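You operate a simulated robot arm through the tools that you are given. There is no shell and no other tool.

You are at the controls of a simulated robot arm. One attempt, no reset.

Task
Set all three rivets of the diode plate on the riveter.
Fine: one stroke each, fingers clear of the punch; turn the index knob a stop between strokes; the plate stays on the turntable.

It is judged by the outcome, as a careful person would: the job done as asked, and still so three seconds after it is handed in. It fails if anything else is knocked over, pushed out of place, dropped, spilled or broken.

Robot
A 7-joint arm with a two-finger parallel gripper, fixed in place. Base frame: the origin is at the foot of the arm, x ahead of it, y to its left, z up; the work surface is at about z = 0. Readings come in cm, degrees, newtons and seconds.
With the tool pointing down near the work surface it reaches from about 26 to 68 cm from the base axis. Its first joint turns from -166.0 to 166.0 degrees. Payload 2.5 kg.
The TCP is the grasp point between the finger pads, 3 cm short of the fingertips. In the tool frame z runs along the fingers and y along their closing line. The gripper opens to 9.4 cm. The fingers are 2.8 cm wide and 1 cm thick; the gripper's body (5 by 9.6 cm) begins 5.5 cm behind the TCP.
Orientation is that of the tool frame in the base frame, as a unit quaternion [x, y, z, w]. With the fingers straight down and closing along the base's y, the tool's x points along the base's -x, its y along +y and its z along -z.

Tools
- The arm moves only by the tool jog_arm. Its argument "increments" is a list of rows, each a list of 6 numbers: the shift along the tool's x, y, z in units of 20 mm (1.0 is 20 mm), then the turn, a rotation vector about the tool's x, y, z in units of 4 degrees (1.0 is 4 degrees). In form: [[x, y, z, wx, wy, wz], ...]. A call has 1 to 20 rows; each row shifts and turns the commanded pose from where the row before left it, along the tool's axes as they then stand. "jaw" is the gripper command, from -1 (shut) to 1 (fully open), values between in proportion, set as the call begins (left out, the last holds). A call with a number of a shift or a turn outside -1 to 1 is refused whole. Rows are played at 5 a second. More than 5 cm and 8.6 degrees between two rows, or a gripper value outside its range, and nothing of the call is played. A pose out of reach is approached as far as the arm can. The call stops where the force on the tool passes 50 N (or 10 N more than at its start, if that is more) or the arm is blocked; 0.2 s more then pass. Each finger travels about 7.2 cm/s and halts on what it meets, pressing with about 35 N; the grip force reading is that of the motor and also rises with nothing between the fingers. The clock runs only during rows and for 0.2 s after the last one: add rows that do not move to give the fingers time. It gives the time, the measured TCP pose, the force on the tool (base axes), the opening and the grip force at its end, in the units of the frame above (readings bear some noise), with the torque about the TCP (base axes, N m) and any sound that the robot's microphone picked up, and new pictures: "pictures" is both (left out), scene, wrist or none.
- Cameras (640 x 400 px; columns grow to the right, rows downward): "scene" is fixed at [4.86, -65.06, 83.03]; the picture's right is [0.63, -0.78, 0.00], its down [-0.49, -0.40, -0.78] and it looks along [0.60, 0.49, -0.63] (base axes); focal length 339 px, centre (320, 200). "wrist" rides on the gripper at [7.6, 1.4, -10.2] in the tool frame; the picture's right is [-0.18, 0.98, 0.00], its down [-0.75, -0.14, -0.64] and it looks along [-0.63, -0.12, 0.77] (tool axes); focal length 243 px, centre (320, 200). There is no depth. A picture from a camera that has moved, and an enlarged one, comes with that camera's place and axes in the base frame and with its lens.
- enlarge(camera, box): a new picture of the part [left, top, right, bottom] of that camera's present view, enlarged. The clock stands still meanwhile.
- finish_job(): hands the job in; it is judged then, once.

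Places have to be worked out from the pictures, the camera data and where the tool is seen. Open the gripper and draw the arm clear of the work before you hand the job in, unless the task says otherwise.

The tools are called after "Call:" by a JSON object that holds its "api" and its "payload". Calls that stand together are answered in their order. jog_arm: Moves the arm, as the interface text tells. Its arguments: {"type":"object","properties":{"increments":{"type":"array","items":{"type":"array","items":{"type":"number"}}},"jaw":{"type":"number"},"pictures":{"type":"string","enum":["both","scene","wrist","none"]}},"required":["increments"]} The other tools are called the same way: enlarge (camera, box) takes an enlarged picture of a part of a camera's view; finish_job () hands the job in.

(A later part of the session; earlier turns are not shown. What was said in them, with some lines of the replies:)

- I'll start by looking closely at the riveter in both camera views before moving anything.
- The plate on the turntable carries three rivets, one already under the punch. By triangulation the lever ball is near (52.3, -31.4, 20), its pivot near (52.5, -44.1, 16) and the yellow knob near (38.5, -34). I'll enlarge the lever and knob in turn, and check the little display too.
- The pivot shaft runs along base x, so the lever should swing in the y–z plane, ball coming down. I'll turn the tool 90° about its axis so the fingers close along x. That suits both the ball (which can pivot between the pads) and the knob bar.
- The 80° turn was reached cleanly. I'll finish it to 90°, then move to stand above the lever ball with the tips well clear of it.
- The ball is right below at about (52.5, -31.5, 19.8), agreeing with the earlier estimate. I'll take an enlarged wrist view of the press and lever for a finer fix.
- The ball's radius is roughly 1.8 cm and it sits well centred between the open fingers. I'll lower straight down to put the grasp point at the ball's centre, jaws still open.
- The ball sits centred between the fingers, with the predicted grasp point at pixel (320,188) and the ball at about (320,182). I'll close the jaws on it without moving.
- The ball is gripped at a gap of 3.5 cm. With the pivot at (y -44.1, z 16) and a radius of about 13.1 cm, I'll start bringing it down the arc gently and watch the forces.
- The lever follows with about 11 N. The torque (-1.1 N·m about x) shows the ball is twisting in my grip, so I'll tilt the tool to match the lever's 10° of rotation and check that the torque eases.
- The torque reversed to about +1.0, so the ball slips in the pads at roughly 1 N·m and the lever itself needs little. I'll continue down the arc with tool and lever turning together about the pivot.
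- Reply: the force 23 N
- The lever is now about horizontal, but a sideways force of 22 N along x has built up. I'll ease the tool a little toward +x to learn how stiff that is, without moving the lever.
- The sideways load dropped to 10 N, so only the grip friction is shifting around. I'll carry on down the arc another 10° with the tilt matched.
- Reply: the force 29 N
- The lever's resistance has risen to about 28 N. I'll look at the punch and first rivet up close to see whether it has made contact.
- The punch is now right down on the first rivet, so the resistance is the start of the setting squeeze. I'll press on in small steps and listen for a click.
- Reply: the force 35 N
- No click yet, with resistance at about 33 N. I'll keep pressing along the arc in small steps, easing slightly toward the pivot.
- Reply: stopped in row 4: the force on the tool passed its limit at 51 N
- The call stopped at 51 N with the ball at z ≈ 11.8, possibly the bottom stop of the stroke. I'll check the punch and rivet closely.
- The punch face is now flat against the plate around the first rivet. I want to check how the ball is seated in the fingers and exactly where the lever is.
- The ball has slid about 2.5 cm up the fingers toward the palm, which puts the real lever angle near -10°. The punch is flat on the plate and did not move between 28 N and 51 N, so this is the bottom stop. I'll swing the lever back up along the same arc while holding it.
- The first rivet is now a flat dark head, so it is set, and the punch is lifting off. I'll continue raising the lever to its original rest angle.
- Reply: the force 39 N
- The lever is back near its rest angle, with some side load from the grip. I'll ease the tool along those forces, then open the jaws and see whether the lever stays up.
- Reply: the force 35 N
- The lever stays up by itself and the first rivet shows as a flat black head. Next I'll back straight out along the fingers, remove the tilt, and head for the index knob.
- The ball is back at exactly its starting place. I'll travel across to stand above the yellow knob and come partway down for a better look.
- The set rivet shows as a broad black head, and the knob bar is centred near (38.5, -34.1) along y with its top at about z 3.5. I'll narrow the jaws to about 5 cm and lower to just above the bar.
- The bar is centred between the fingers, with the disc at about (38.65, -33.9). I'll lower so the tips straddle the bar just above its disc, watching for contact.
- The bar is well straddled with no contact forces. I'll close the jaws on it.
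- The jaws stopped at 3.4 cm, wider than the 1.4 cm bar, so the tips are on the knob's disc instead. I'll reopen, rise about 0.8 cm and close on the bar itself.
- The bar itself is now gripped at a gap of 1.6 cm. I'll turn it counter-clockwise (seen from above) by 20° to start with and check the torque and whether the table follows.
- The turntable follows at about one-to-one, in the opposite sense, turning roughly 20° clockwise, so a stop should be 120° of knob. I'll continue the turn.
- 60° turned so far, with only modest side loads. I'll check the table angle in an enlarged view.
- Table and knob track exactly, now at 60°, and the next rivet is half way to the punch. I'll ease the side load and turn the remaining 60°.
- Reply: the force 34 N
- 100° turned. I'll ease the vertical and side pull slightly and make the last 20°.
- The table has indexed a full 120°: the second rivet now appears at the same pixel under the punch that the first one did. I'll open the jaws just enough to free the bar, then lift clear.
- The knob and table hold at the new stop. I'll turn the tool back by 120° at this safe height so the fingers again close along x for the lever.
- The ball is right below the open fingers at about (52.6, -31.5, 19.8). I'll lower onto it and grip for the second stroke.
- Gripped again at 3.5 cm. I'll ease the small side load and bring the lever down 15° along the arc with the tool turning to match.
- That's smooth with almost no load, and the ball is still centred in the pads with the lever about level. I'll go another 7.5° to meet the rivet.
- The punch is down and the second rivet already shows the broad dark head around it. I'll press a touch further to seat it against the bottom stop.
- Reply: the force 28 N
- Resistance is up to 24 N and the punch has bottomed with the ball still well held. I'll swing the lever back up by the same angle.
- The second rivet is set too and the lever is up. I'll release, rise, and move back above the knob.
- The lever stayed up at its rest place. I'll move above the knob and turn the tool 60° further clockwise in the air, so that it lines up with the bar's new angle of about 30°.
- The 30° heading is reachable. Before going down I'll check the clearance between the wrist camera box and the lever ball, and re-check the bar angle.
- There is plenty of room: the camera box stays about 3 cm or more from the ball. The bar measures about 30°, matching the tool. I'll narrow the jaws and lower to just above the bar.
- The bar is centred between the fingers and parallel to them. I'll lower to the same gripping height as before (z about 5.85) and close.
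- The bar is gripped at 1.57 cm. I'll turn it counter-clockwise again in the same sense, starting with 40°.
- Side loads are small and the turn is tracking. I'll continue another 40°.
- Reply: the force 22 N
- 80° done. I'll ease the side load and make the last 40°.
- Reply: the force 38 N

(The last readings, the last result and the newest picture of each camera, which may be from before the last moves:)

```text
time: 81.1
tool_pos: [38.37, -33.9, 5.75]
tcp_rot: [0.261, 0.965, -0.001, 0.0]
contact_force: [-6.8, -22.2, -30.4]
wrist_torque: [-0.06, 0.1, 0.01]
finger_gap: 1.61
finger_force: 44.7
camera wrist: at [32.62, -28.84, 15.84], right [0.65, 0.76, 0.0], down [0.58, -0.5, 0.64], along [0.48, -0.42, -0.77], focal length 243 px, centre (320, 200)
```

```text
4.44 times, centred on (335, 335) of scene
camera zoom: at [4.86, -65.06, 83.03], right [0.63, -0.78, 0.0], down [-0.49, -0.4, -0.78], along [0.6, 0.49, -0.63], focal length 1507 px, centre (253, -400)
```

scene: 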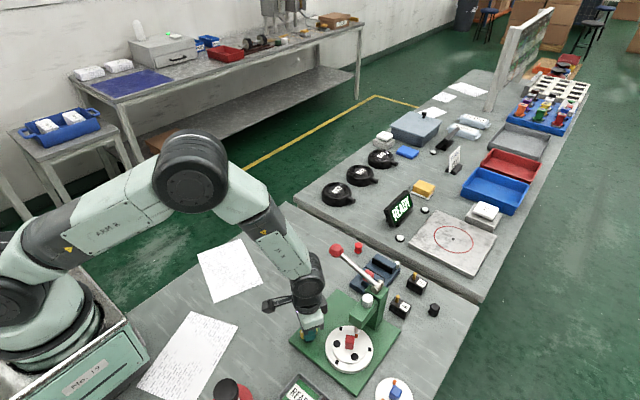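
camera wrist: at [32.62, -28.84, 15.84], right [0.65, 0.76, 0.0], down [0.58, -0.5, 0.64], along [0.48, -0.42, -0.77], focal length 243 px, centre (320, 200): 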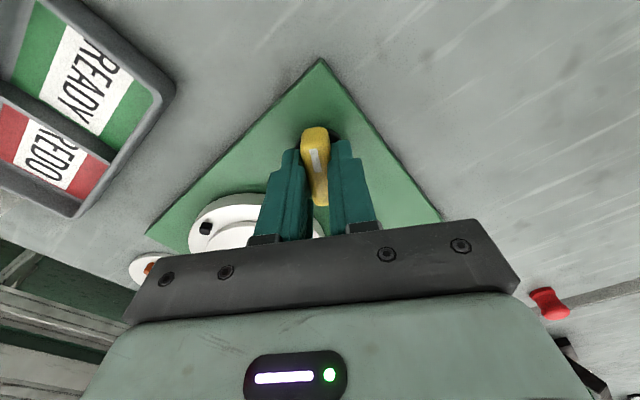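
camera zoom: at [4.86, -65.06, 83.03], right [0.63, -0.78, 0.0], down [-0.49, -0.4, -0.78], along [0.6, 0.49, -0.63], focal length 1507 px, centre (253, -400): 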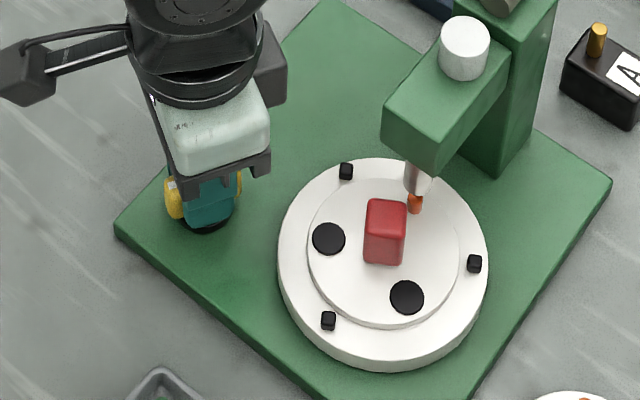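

The third rivet is now exactly under the punch, with the pegs back at their index positions. I'll ease the load, open the jaws slightly and lift clear.

Call:
{"api": "jog_arm", "payload": {"increments": [[0, 0, 0.06, 0, 0, 0], [0, 0, 0, 0, 0, 0]], "pictures": "none"}}

Call:
{"api": "jog_arm", "payload": {"increments": [[0, 0, 0, 0, 0, 0], [0, 0, 0, 0, 0, 0], [0, 0, 0, 0, 0, 0]], "jaw": -0.1, "pictures": "none"}}

Call:
{"api": "jog_arm", "payload": {"increments": [[0, 0, -0.5, 0, 0, 0], [0, 0, -1, 0, 0, 0], [0, 0, -1, 0, 0, 0], [0, 0, -1, 0, 0, 0], [0, 0, -1, 0, 0, 0], [0, 0, -1, 0, 0, 0], [0, 0, -1, 0, 0, 0], [0, 0, -1, 0, 0, 0], [0, 0, -1, 0, 0, 0], [0, 0, -1, 0, 0, 0], [0, 0, -1, 0, 0, 0], [0, 0, -1, 0, 0, 0], [0, 0, 0, 0, 0, 0]], "pictures": "both"}}

Call:
{"api": "enlarge", "payload": {"camera": "scene", "box": [280, 290, 390, 380]}}

```text
time: 81.7
tool_pos: [38.31, -33.92, 5.71]
tcp_rot: [0.262, 0.965, -0.001, -0.001]
contact_force: [-18.6, -12.9, -5.1]
wrist_torque: [-0.67, -0.85, -0.06]
finger_gap: 1.59
finger_force: 44.3
```

```text
time: 82.5
tool_pos: [38.64, -33.79, 5.65]
tcp_rot: [0.261, 0.965, 0.0, 0.0]
contact_force: [0.1, 0.5, 0.1]
wrist_torque: [-0.05, 0.0, 0.01]
finger_gap: 4.23
finger_force: 0.0
```

```text
time: 85.3
tool_pos: [38.78, -33.75, 28.78]
tcp_rot: [0.26, 0.965, -0.001, 0.001]
contact_force: [-0.6, -0.1, 0.3]
wrist_torque: [0.05, -0.01, -0.02]
finger_gap: 4.22
finger_force: 0.1
camera wrist: at [32.99, -28.71, 38.87], right [0.65, 0.76, 0.0], down [0.58, -0.5, 0.64], along [0.49, -0.42, -0.77], focal length 243 px, centre (320, 200)
```

scene: 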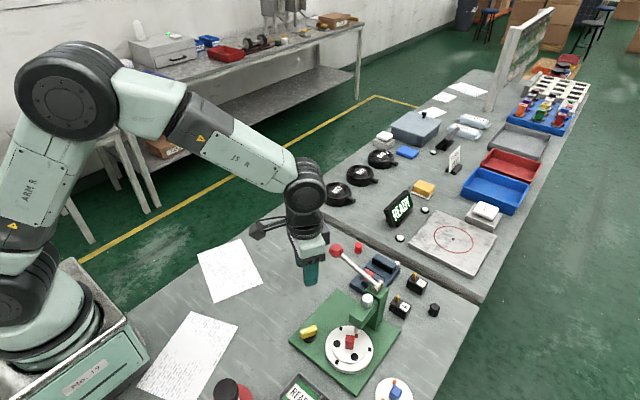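
wrist: 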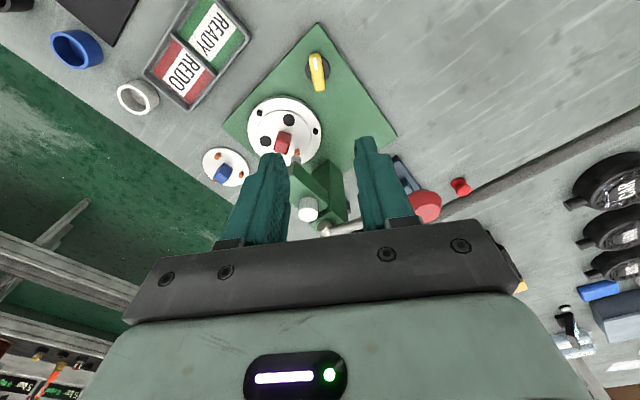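

```text
4.44 times, centred on (335, 335) of scene
camera zoom: at [4.86, -65.06, 83.03], right [0.63, -0.78, 0.0], down [-0.49, -0.4, -0.78], along [0.6, 0.49, -0.63], focal length 1507 px, centre (253, -400)
```

zoom: 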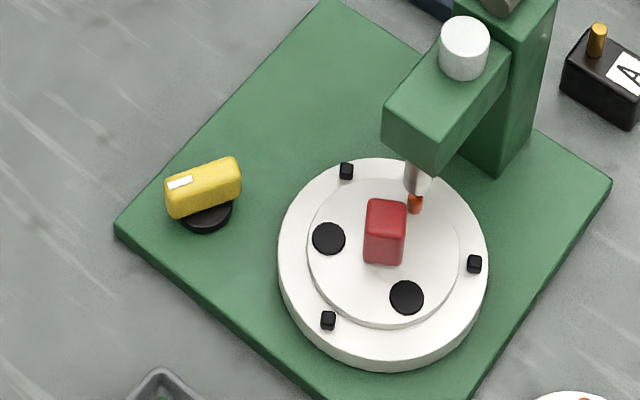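

The third rivet sits under the punch and everything holds still. I'll turn the tool back 60° and return above the lever ball.

Call:
{"api": "jog_arm", "payload": {"increments": [[0, 0, 0, 0, 0, 1], [0, 0, 0, 0, 0, 1], [0, 0, 0, 0, 0, 1], [0, 0, 0, 0, 0, 1], [0, 0, 0, 0, 0, 1], [0, 0, 0, 0, 0, 1], [0, 0, 0, 0, 0, 1], [0, 0, 0, 0, 0, 1], [0, 0, 0, 0, 0, 1], [0, 0, 0, 0, 0, 1], [0, 0, 0, 0, 0, 1], [0, 0, 0, 0, 0, 1], [0, 0, 0, 0, 0, 1], [0, 0, 0, 0, 0, 1], [0, 0, 0, 0, 0, 1], [0, 0, 0, 0, 0, 0]], "jaw": 1, "pictures": "none"}}

Call:
{"api": "jog_arm", "payload": {"increments": [[0.144, 0.866, 0, 0, 0, 0], [0.144, 0.866, 0, 0, 0, 0], [0.144, 0.866, 0, 0, 0, 0], [0.144, 0.866, 0, 0, 0, 0], [0.144, 0.866, 0, 0, 0, 0], [0.144, 0.866, 0, 0, 0, 0], [0.144, 0.866, 0, 0, 0, 0], [0.144, 0.866, 0, 0, 0, 0], [0, 0, 0, 0, 0, 0]], "pictures": "both"}}

```text
time: 88.7
tool_pos: [38.47, -33.69, 28.57]
tcp_rot: [0.709, 0.706, 0.0, 0.0]
contact_force: [0.0, 0.8, 0.2]
wrist_torque: [-0.05, 0.03, 0.02]
finger_gap: 9.4
finger_force: 0.0
```

```text
time: 90.7
tool_pos: [52.46, -31.36, 28.76]
tcp_rot: [0.708, 0.706, -0.001, 0.0]
contact_force: [-0.1, -0.8, 0.3]
wrist_torque: [-0.03, -0.01, 0.01]
finger_gap: 9.4
finger_force: 0.1
camera wrist: at [54.04, -23.81, 38.93], right [0.98, -0.19, 0.0], down [-0.14, -0.75, 0.64], along [-0.12, -0.63, -0.77], focal length 243 px, centre (320, 200)
```

scene: 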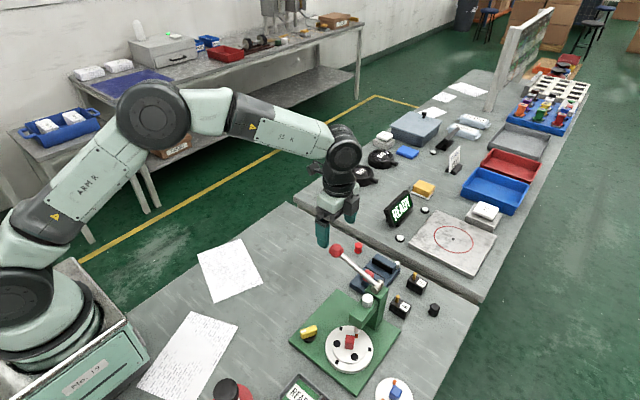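
wrist: 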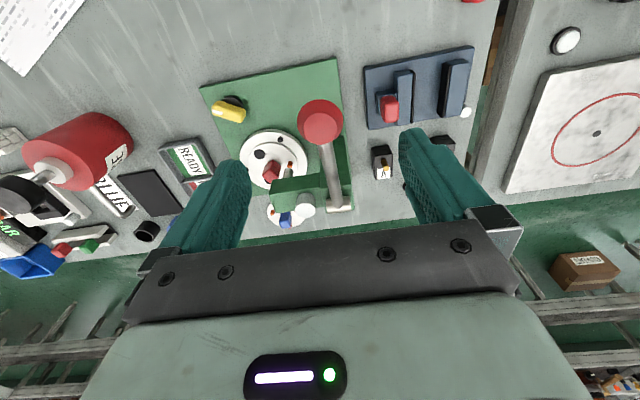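

The ball is in the same place below the fingers. I'll lower onto it and grip for the third and last stroke.

Call:
{"api": "jog_arm", "payload": {"increments": [[0, 0, 1, 0, 0, 0], [0, 0, 1, 0, 0, 0], [-0.03, 0, 1, 0, 0, 0], [0, 0, 0.8, 0, 0, 0], [0, 0, 0.6, 0, 0, 0], [0, 0, 0, 0, 0, 0]], "pictures": "wrist"}}

Call:
{"api": "jog_arm", "payload": {"increments": [[0, 0, 0, 0, 0, 0], [0, 0, 0, 0, 0, 0], [0, 0, 0, 0, 0, 0], [0, 0, 0, 0, 0, 0]], "jaw": -1, "pictures": "wrist"}}

```text
time: 92.1
tool_pos: [52.18, -31.33, 19.77]
tcp_rot: [0.709, 0.705, 0.001, 0.0]
contact_force: [0.8, 0.6, 0.1]
wrist_torque: [-0.01, -0.03, 0.0]
finger_gap: 9.4
finger_force: 0.2
camera wrist: at [53.79, -23.85, 29.85], right [0.98, -0.19, 0.0], down [-0.14, -0.75, 0.64], along [-0.12, -0.63, -0.77], focal length 243 px, centre (320, 200)
```

wrist: 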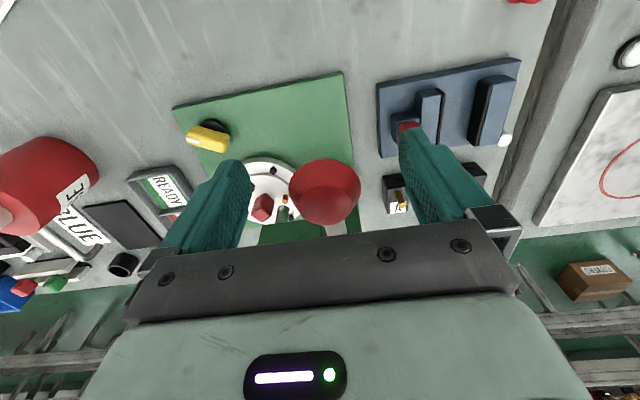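

```text
time: 93.1
tool_pos: [52.48, -31.42, 19.76]
tcp_rot: [0.708, 0.706, 0.002, 0.003]
contact_force: [33.1, -8.1, -9.0]
wrist_torque: [0.1, 0.17, 0.06]
finger_gap: 3.52
finger_force: 45.0
camera wrist: at [53.96, -23.79, 29.93], right [0.98, -0.19, 0.01], down [-0.15, -0.75, 0.64], along [-0.11, -0.63, -0.77], focal length 243 px, centre (320, 200)
```

wrist: 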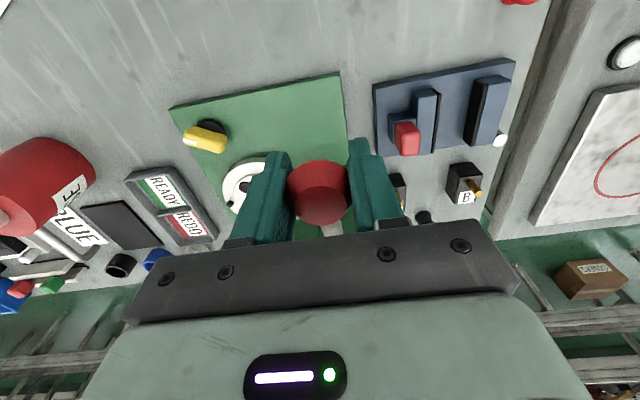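

The tool was about 3 mm off in x, giving 33 N of side load. I'll shift it toward +x to relieve that before starting the stroke.

Call:
{"api": "jog_arm", "payload": {"increments": [[-0.02, 0.06, 0.03, 0, 0, 0], [0, 0.06, 0, 0, 0, 0], [0, 0, 0, 0, 0, 0]], "pictures": "none"}}

```text
time: 93.9
tool_pos: [52.49, -31.41, 19.62]
tcp_rot: [0.709, 0.706, 0.001, -0.002]
contact_force: [1.3, 18.0, 13.3]
wrist_torque: [-0.86, 0.02, 0.03]
finger_gap: 3.49
finger_force: 44.9
```

The side load is gone. I'll start the third stroke along the same arc.

Call:
{"api": "jog_arm", "payload": {"increments": [[0.08, 0, 0.27, 0, -0.625, 0], [0.08, 0, 0.278, 0, -0.625, 0], [0.078, 0, 0.278, 0, -0.625, 0], [0.078, 0, 0.278, 0, -0.625, 0], [0.078, 0, 0.278, 0, -0.625, 0], [0.078, 0, 0.278, 0, -0.625, 0], [0, 0, 0, 0, 0, 0]], "pictures": "wrist"}}

```text
time: 95.5
tool_pos: [52.45, -31.05, 16.28]
tcp_rot: [0.703, 0.7, -0.093, 0.09]
contact_force: [-14.7, 21.7, -1.9]
wrist_torque: [0.83, -0.03, -0.05]
finger_gap: 3.51
finger_force: 45.4
camera wrist: at [54.1, -21.02, 24.1], right [0.98, -0.18, 0.04], down [-0.14, -0.56, 0.81], along [-0.13, -0.81, -0.58], focal length 243 px, centre (320, 200)
```

wrist: 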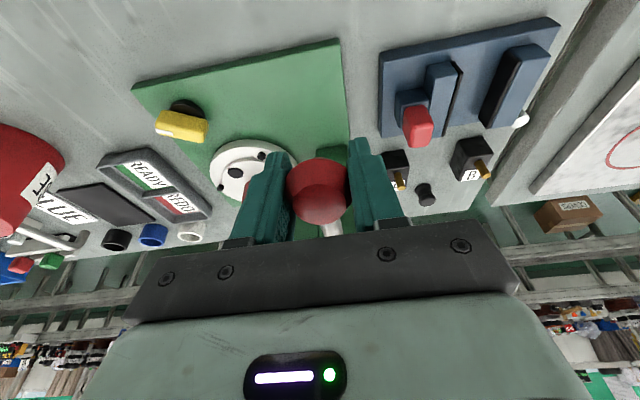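

The lever is about level with a little outward load of 22 N. I'll ease outward and continue another 7.5° down to the rivet.

Call:
{"api": "jog_arm", "payload": {"increments": [[0.05, -0.03, 0, 0, 0, 0], [0.09, 0, 0.278, 0, -0.55, 0], [0.085, 0, 0.278, 0, -0.6, 0], [0.08, 0, 0.278, 0, -0.625, 0], [0, 0, 0, 0, 0, 0]], "pictures": "both"}}

Call:
{"api": "enlarge", "payload": {"camera": "scene", "box": [325, 300, 385, 360]}}

```text
time: 96.7
tool_pos: [52.51, -31.08, 14.75]
tcp_rot: [0.694, 0.693, -0.137, 0.137]
contact_force: [-10.9, -1.1, 8.7]
wrist_torque: [-0.49, 0.04, 0.11]
finger_gap: 3.52
finger_force: 45.2
camera wrist: at [54.04, -20.17, 21.2], right [0.98, -0.17, 0.07], down [-0.14, -0.45, 0.88], along [-0.12, -0.87, -0.47], focal length 243 px, centre (320, 200)
```

scene: 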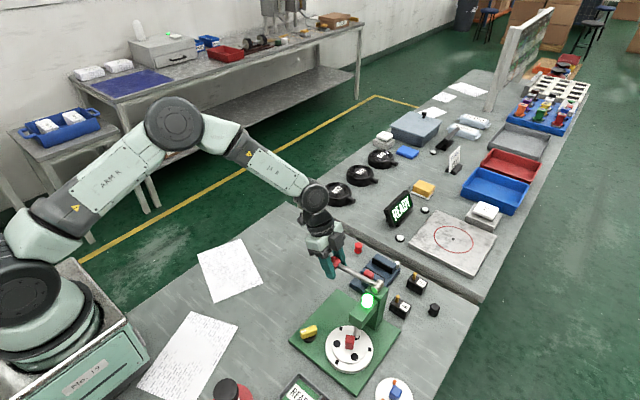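
wrist: 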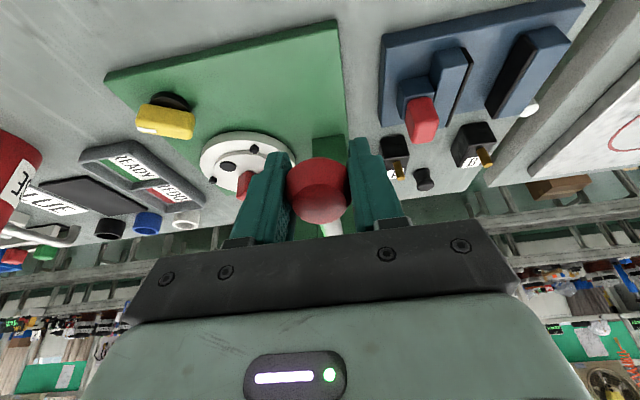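

```text
6.67 times, centred on (355, 330) of scene
camera zoom: at [4.86, -65.06, 83.03], right [0.63, -0.78, 0.0], down [-0.49, -0.4, -0.78], along [0.6, 0.49, -0.63], focal length 2260 px, centre (87, -667)
```

zoom: 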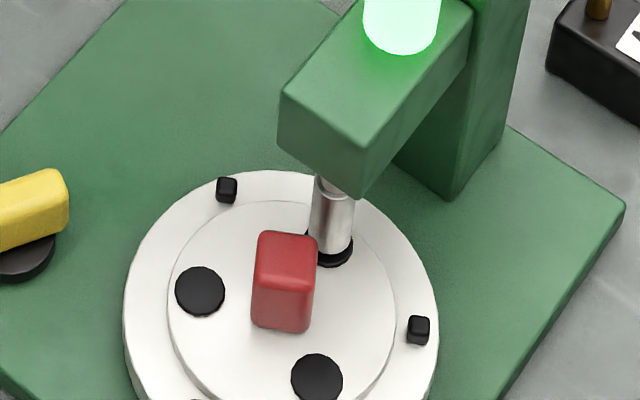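

The lamp on the press head has turned green and the third rivet shows its dark head, so all three are set. I'll swing the lever back up to rest.

Call:
{"api": "jog_arm", "payload": {"increments": [[-0.087, 0, -0.2725, 0, 0.625, 0], [-0.087, 0, -0.2725, 0, 0.625, 0], [-0.087, 0, -0.2725, 0, 0.625, 0], [-0.087, 0, -0.2725, 0, 0.625, 0], [-0.087, 0, -0.2725, 0, 0.625, 0], [-0.087, 0, -0.2725, 0, 0.625, 0], [-0.087, 0, -0.2725, 0, 0.625, 0], [-0.087, 0, -0.2725, 0, 0.625, 0], [-0.05, 0, -0.16, 0, 0.35, 0], [0, 0, 0, 0, 0, 0]], "pictures": "both"}}

Call:
{"api": "enlarge", "payload": {"camera": "scene", "box": [280, 280, 400, 380]}}

```text
time: 98.9
tool_pos: [52.55, -31.46, 19.31]
tcp_rot: [0.709, 0.706, -0.005, 0.003]
contact_force: [-27.4, -5.4, 7.5]
wrist_torque: [-1.08, -0.03, -0.06]
finger_gap: 3.5
finger_force: 45.8
camera wrist: at [54.09, -23.7, 29.41], right [0.98, -0.19, 0.0], down [-0.14, -0.75, 0.65], along [-0.12, -0.64, -0.76], focal length 243 px, centre (320, 200)
```

scene: 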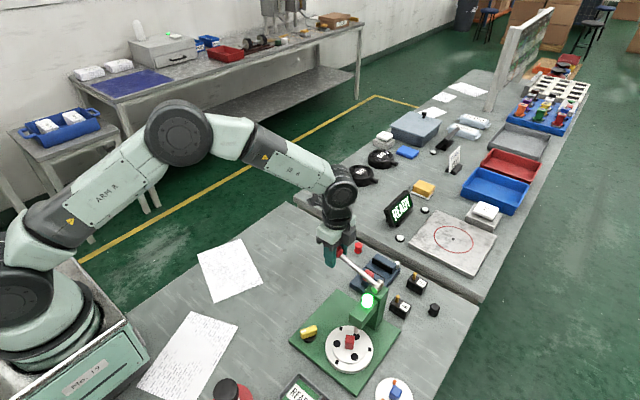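
wrist: 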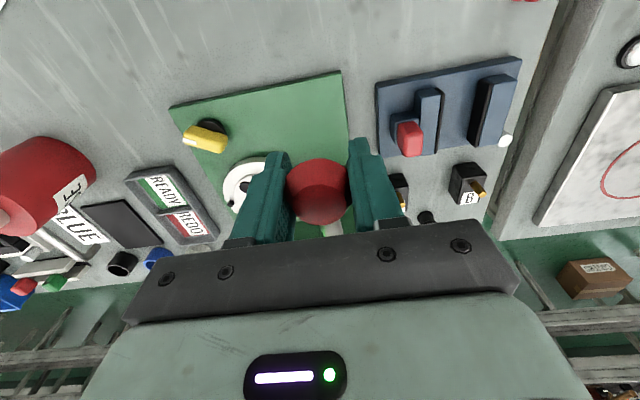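

```text
4.00 times, centred on (340, 330) of scene
camera zoom: at [4.86, -65.06, 83.03], right [0.63, -0.78, 0.0], down [-0.49, -0.4, -0.78], along [0.6, 0.49, -0.63], focal length 1356 px, centre (240, -320)
```

zoom: 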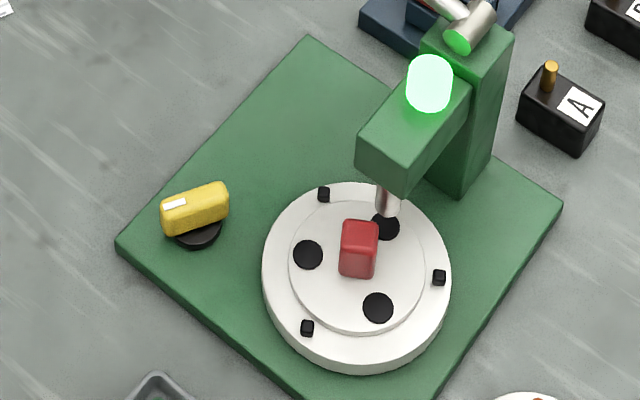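

All three rivets show dark heads and the lamp stays green. I'll ease the side load, lift the lever the last degree or two, then release it.

Call:
{"api": "jog_arm", "payload": {"increments": [[-0.03, -0.08, -0.12, 0, 0.3, 0], [-0.02, 0, -0.08, 0, 0.1, 0], [0, 0, 0, 0, 0, 0]], "pictures": "none"}}

Call:
{"api": "jog_arm", "payload": {"increments": [[0, 0, 0, 0, 0, 0], [0, 0, 0, 0, 0, 0], [0, 0, 0, 0, 0, 0], [0, 0, 0, 0, 0, 0]], "jaw": 1, "pictures": "wrist"}}

```text
time: 99.7
tool_pos: [52.54, -31.49, 19.75]
tcp_rot: [0.709, 0.706, 0.006, -0.003]
contact_force: [7.7, -24.4, -16.0]
wrist_torque: [0.13, 0.06, -0.03]
finger_gap: 3.51
finger_force: 44.5
```

```text
time: 100.7
tool_pos: [52.5, -31.38, 19.72]
tcp_rot: [0.708, 0.706, 0.005, -0.006]
contact_force: [0.1, 0.8, 0.0]
wrist_torque: [0.01, -0.01, 0.02]
finger_gap: 9.4
finger_force: 0.0
camera wrist: at [53.95, -23.96, 30.02], right [0.98, -0.19, 0.0], down [-0.14, -0.76, 0.63], along [-0.12, -0.62, -0.78], focal length 243 px, centre (320, 200)
```

wrist: 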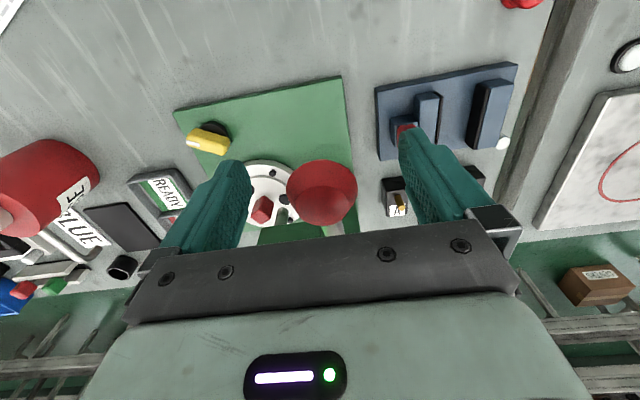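

The lever is free and at rest. I'll rise straight up and then draw the arm back well clear of the press.

Call:
{"api": "jog_arm", "payload": {"increments": [[0, 0, -1, 0, 0, 0], [0, 0, -1, 0, 0, 0], [0, 0, -1, 0, 0, 0], [0, 0, -1, 0, 0, 0], [0, 0, -1, 0, 0, 0], [0, 0, -1, 0, 0, 0], [0, 0, -1, 0, 0, 0], [0, 0, -1, 0, 0, 0], [0.8, -0.5, -0.8, 0, 0, 0], [0.8, -0.5, -0.8, 0, 0, 0], [0.8, -0.5, -0.8, 0, 0, 0], [0.8, -0.5, -0.8, 0, 0, 0], [0.8, -0.5, -0.8, 0, 0, 0], [0.8, -0.5, 0, 0, 0, 0], [0.8, -0.5, 0, 0, 0, 0], [0, 0, 0, 0, 0, 0], [0, 0, 0, 0, 0, 0]], "pictures": "both"}}

Call:
{"api": "enlarge", "payload": {"camera": "scene", "box": [280, 230, 440, 400]}}

```text
time: 104.3
tool_pos: [45.44, -20.59, 44.1]
tcp_rot: [0.708, 0.706, 0.005, -0.005]
contact_force: [-0.1, 0.0, 0.0]
wrist_torque: [-0.02, 0.05, -0.01]
finger_gap: 9.42
finger_force: 0.0
camera wrist: at [47.01, -13.12, 54.31], right [0.98, -0.19, 0.0], down [-0.14, -0.76, 0.63], along [-0.12, -0.62, -0.78], focal length 243 px, centre (320, 200)
```

scene: 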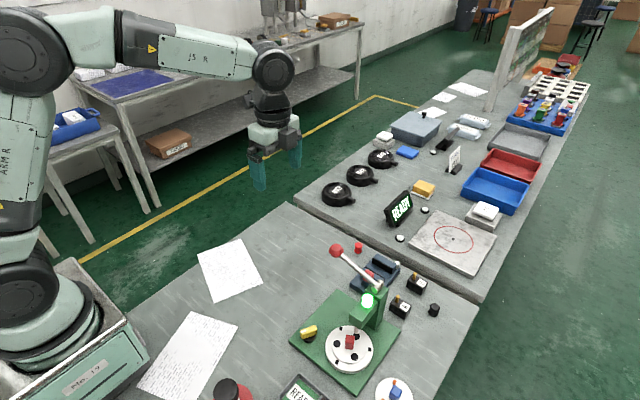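
wrist: 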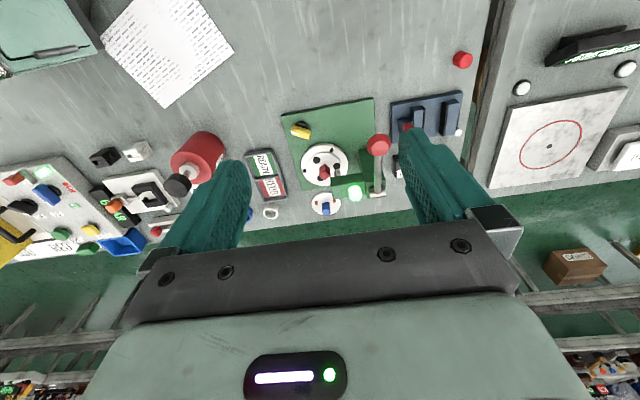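

```text
2.35 times, centred on (360, 315) of scene
camera zoom: at [4.86, -65.06, 83.03], right [0.63, -0.78, 0.0], down [-0.49, -0.4, -0.78], along [0.6, 0.49, -0.63], focal length 798 px, centre (226, -71)
```

zoom: 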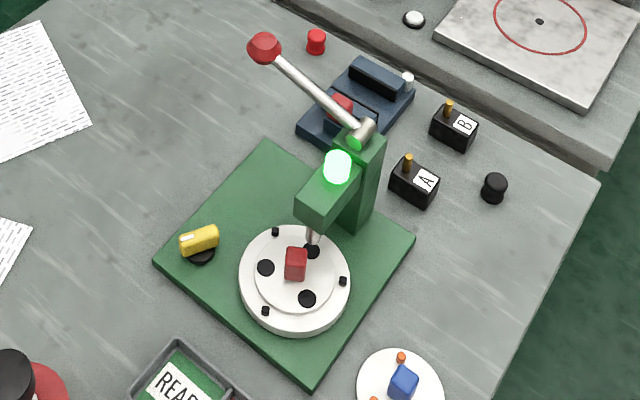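

All three rivets have dark set heads, the press lamp is green, and the lever is at its original rest position. The plate is still on the turntable, nothing else has moved, and the arm is clear with the gripper open. I'm handing the job in.

Call:
{"api": "finish_job", "payload": {}}

```text
The job is handed in.
```

All three rivets on the diode plate are set. Each now shows a flat dark head, and the press lamp turned green after the third.

- **Strokes:** each rivet got one stroke. On the first, the ball slid up in the fingers once the punch had bottomed, and that move cut out at the 50 N force limit. The rivet was still set in that stroke. The fingers stayed on the lever ball, away from the punch.
- **Indexing:** I turned the index knob one stop (120°) between strokes. Both times the next rivet came up at the same place under the punch.
- **How I left it:** the plate is still on the turntable, the lever is back at rest, and nothing else looks moved. The gripper is open and the arm is clear of the press.
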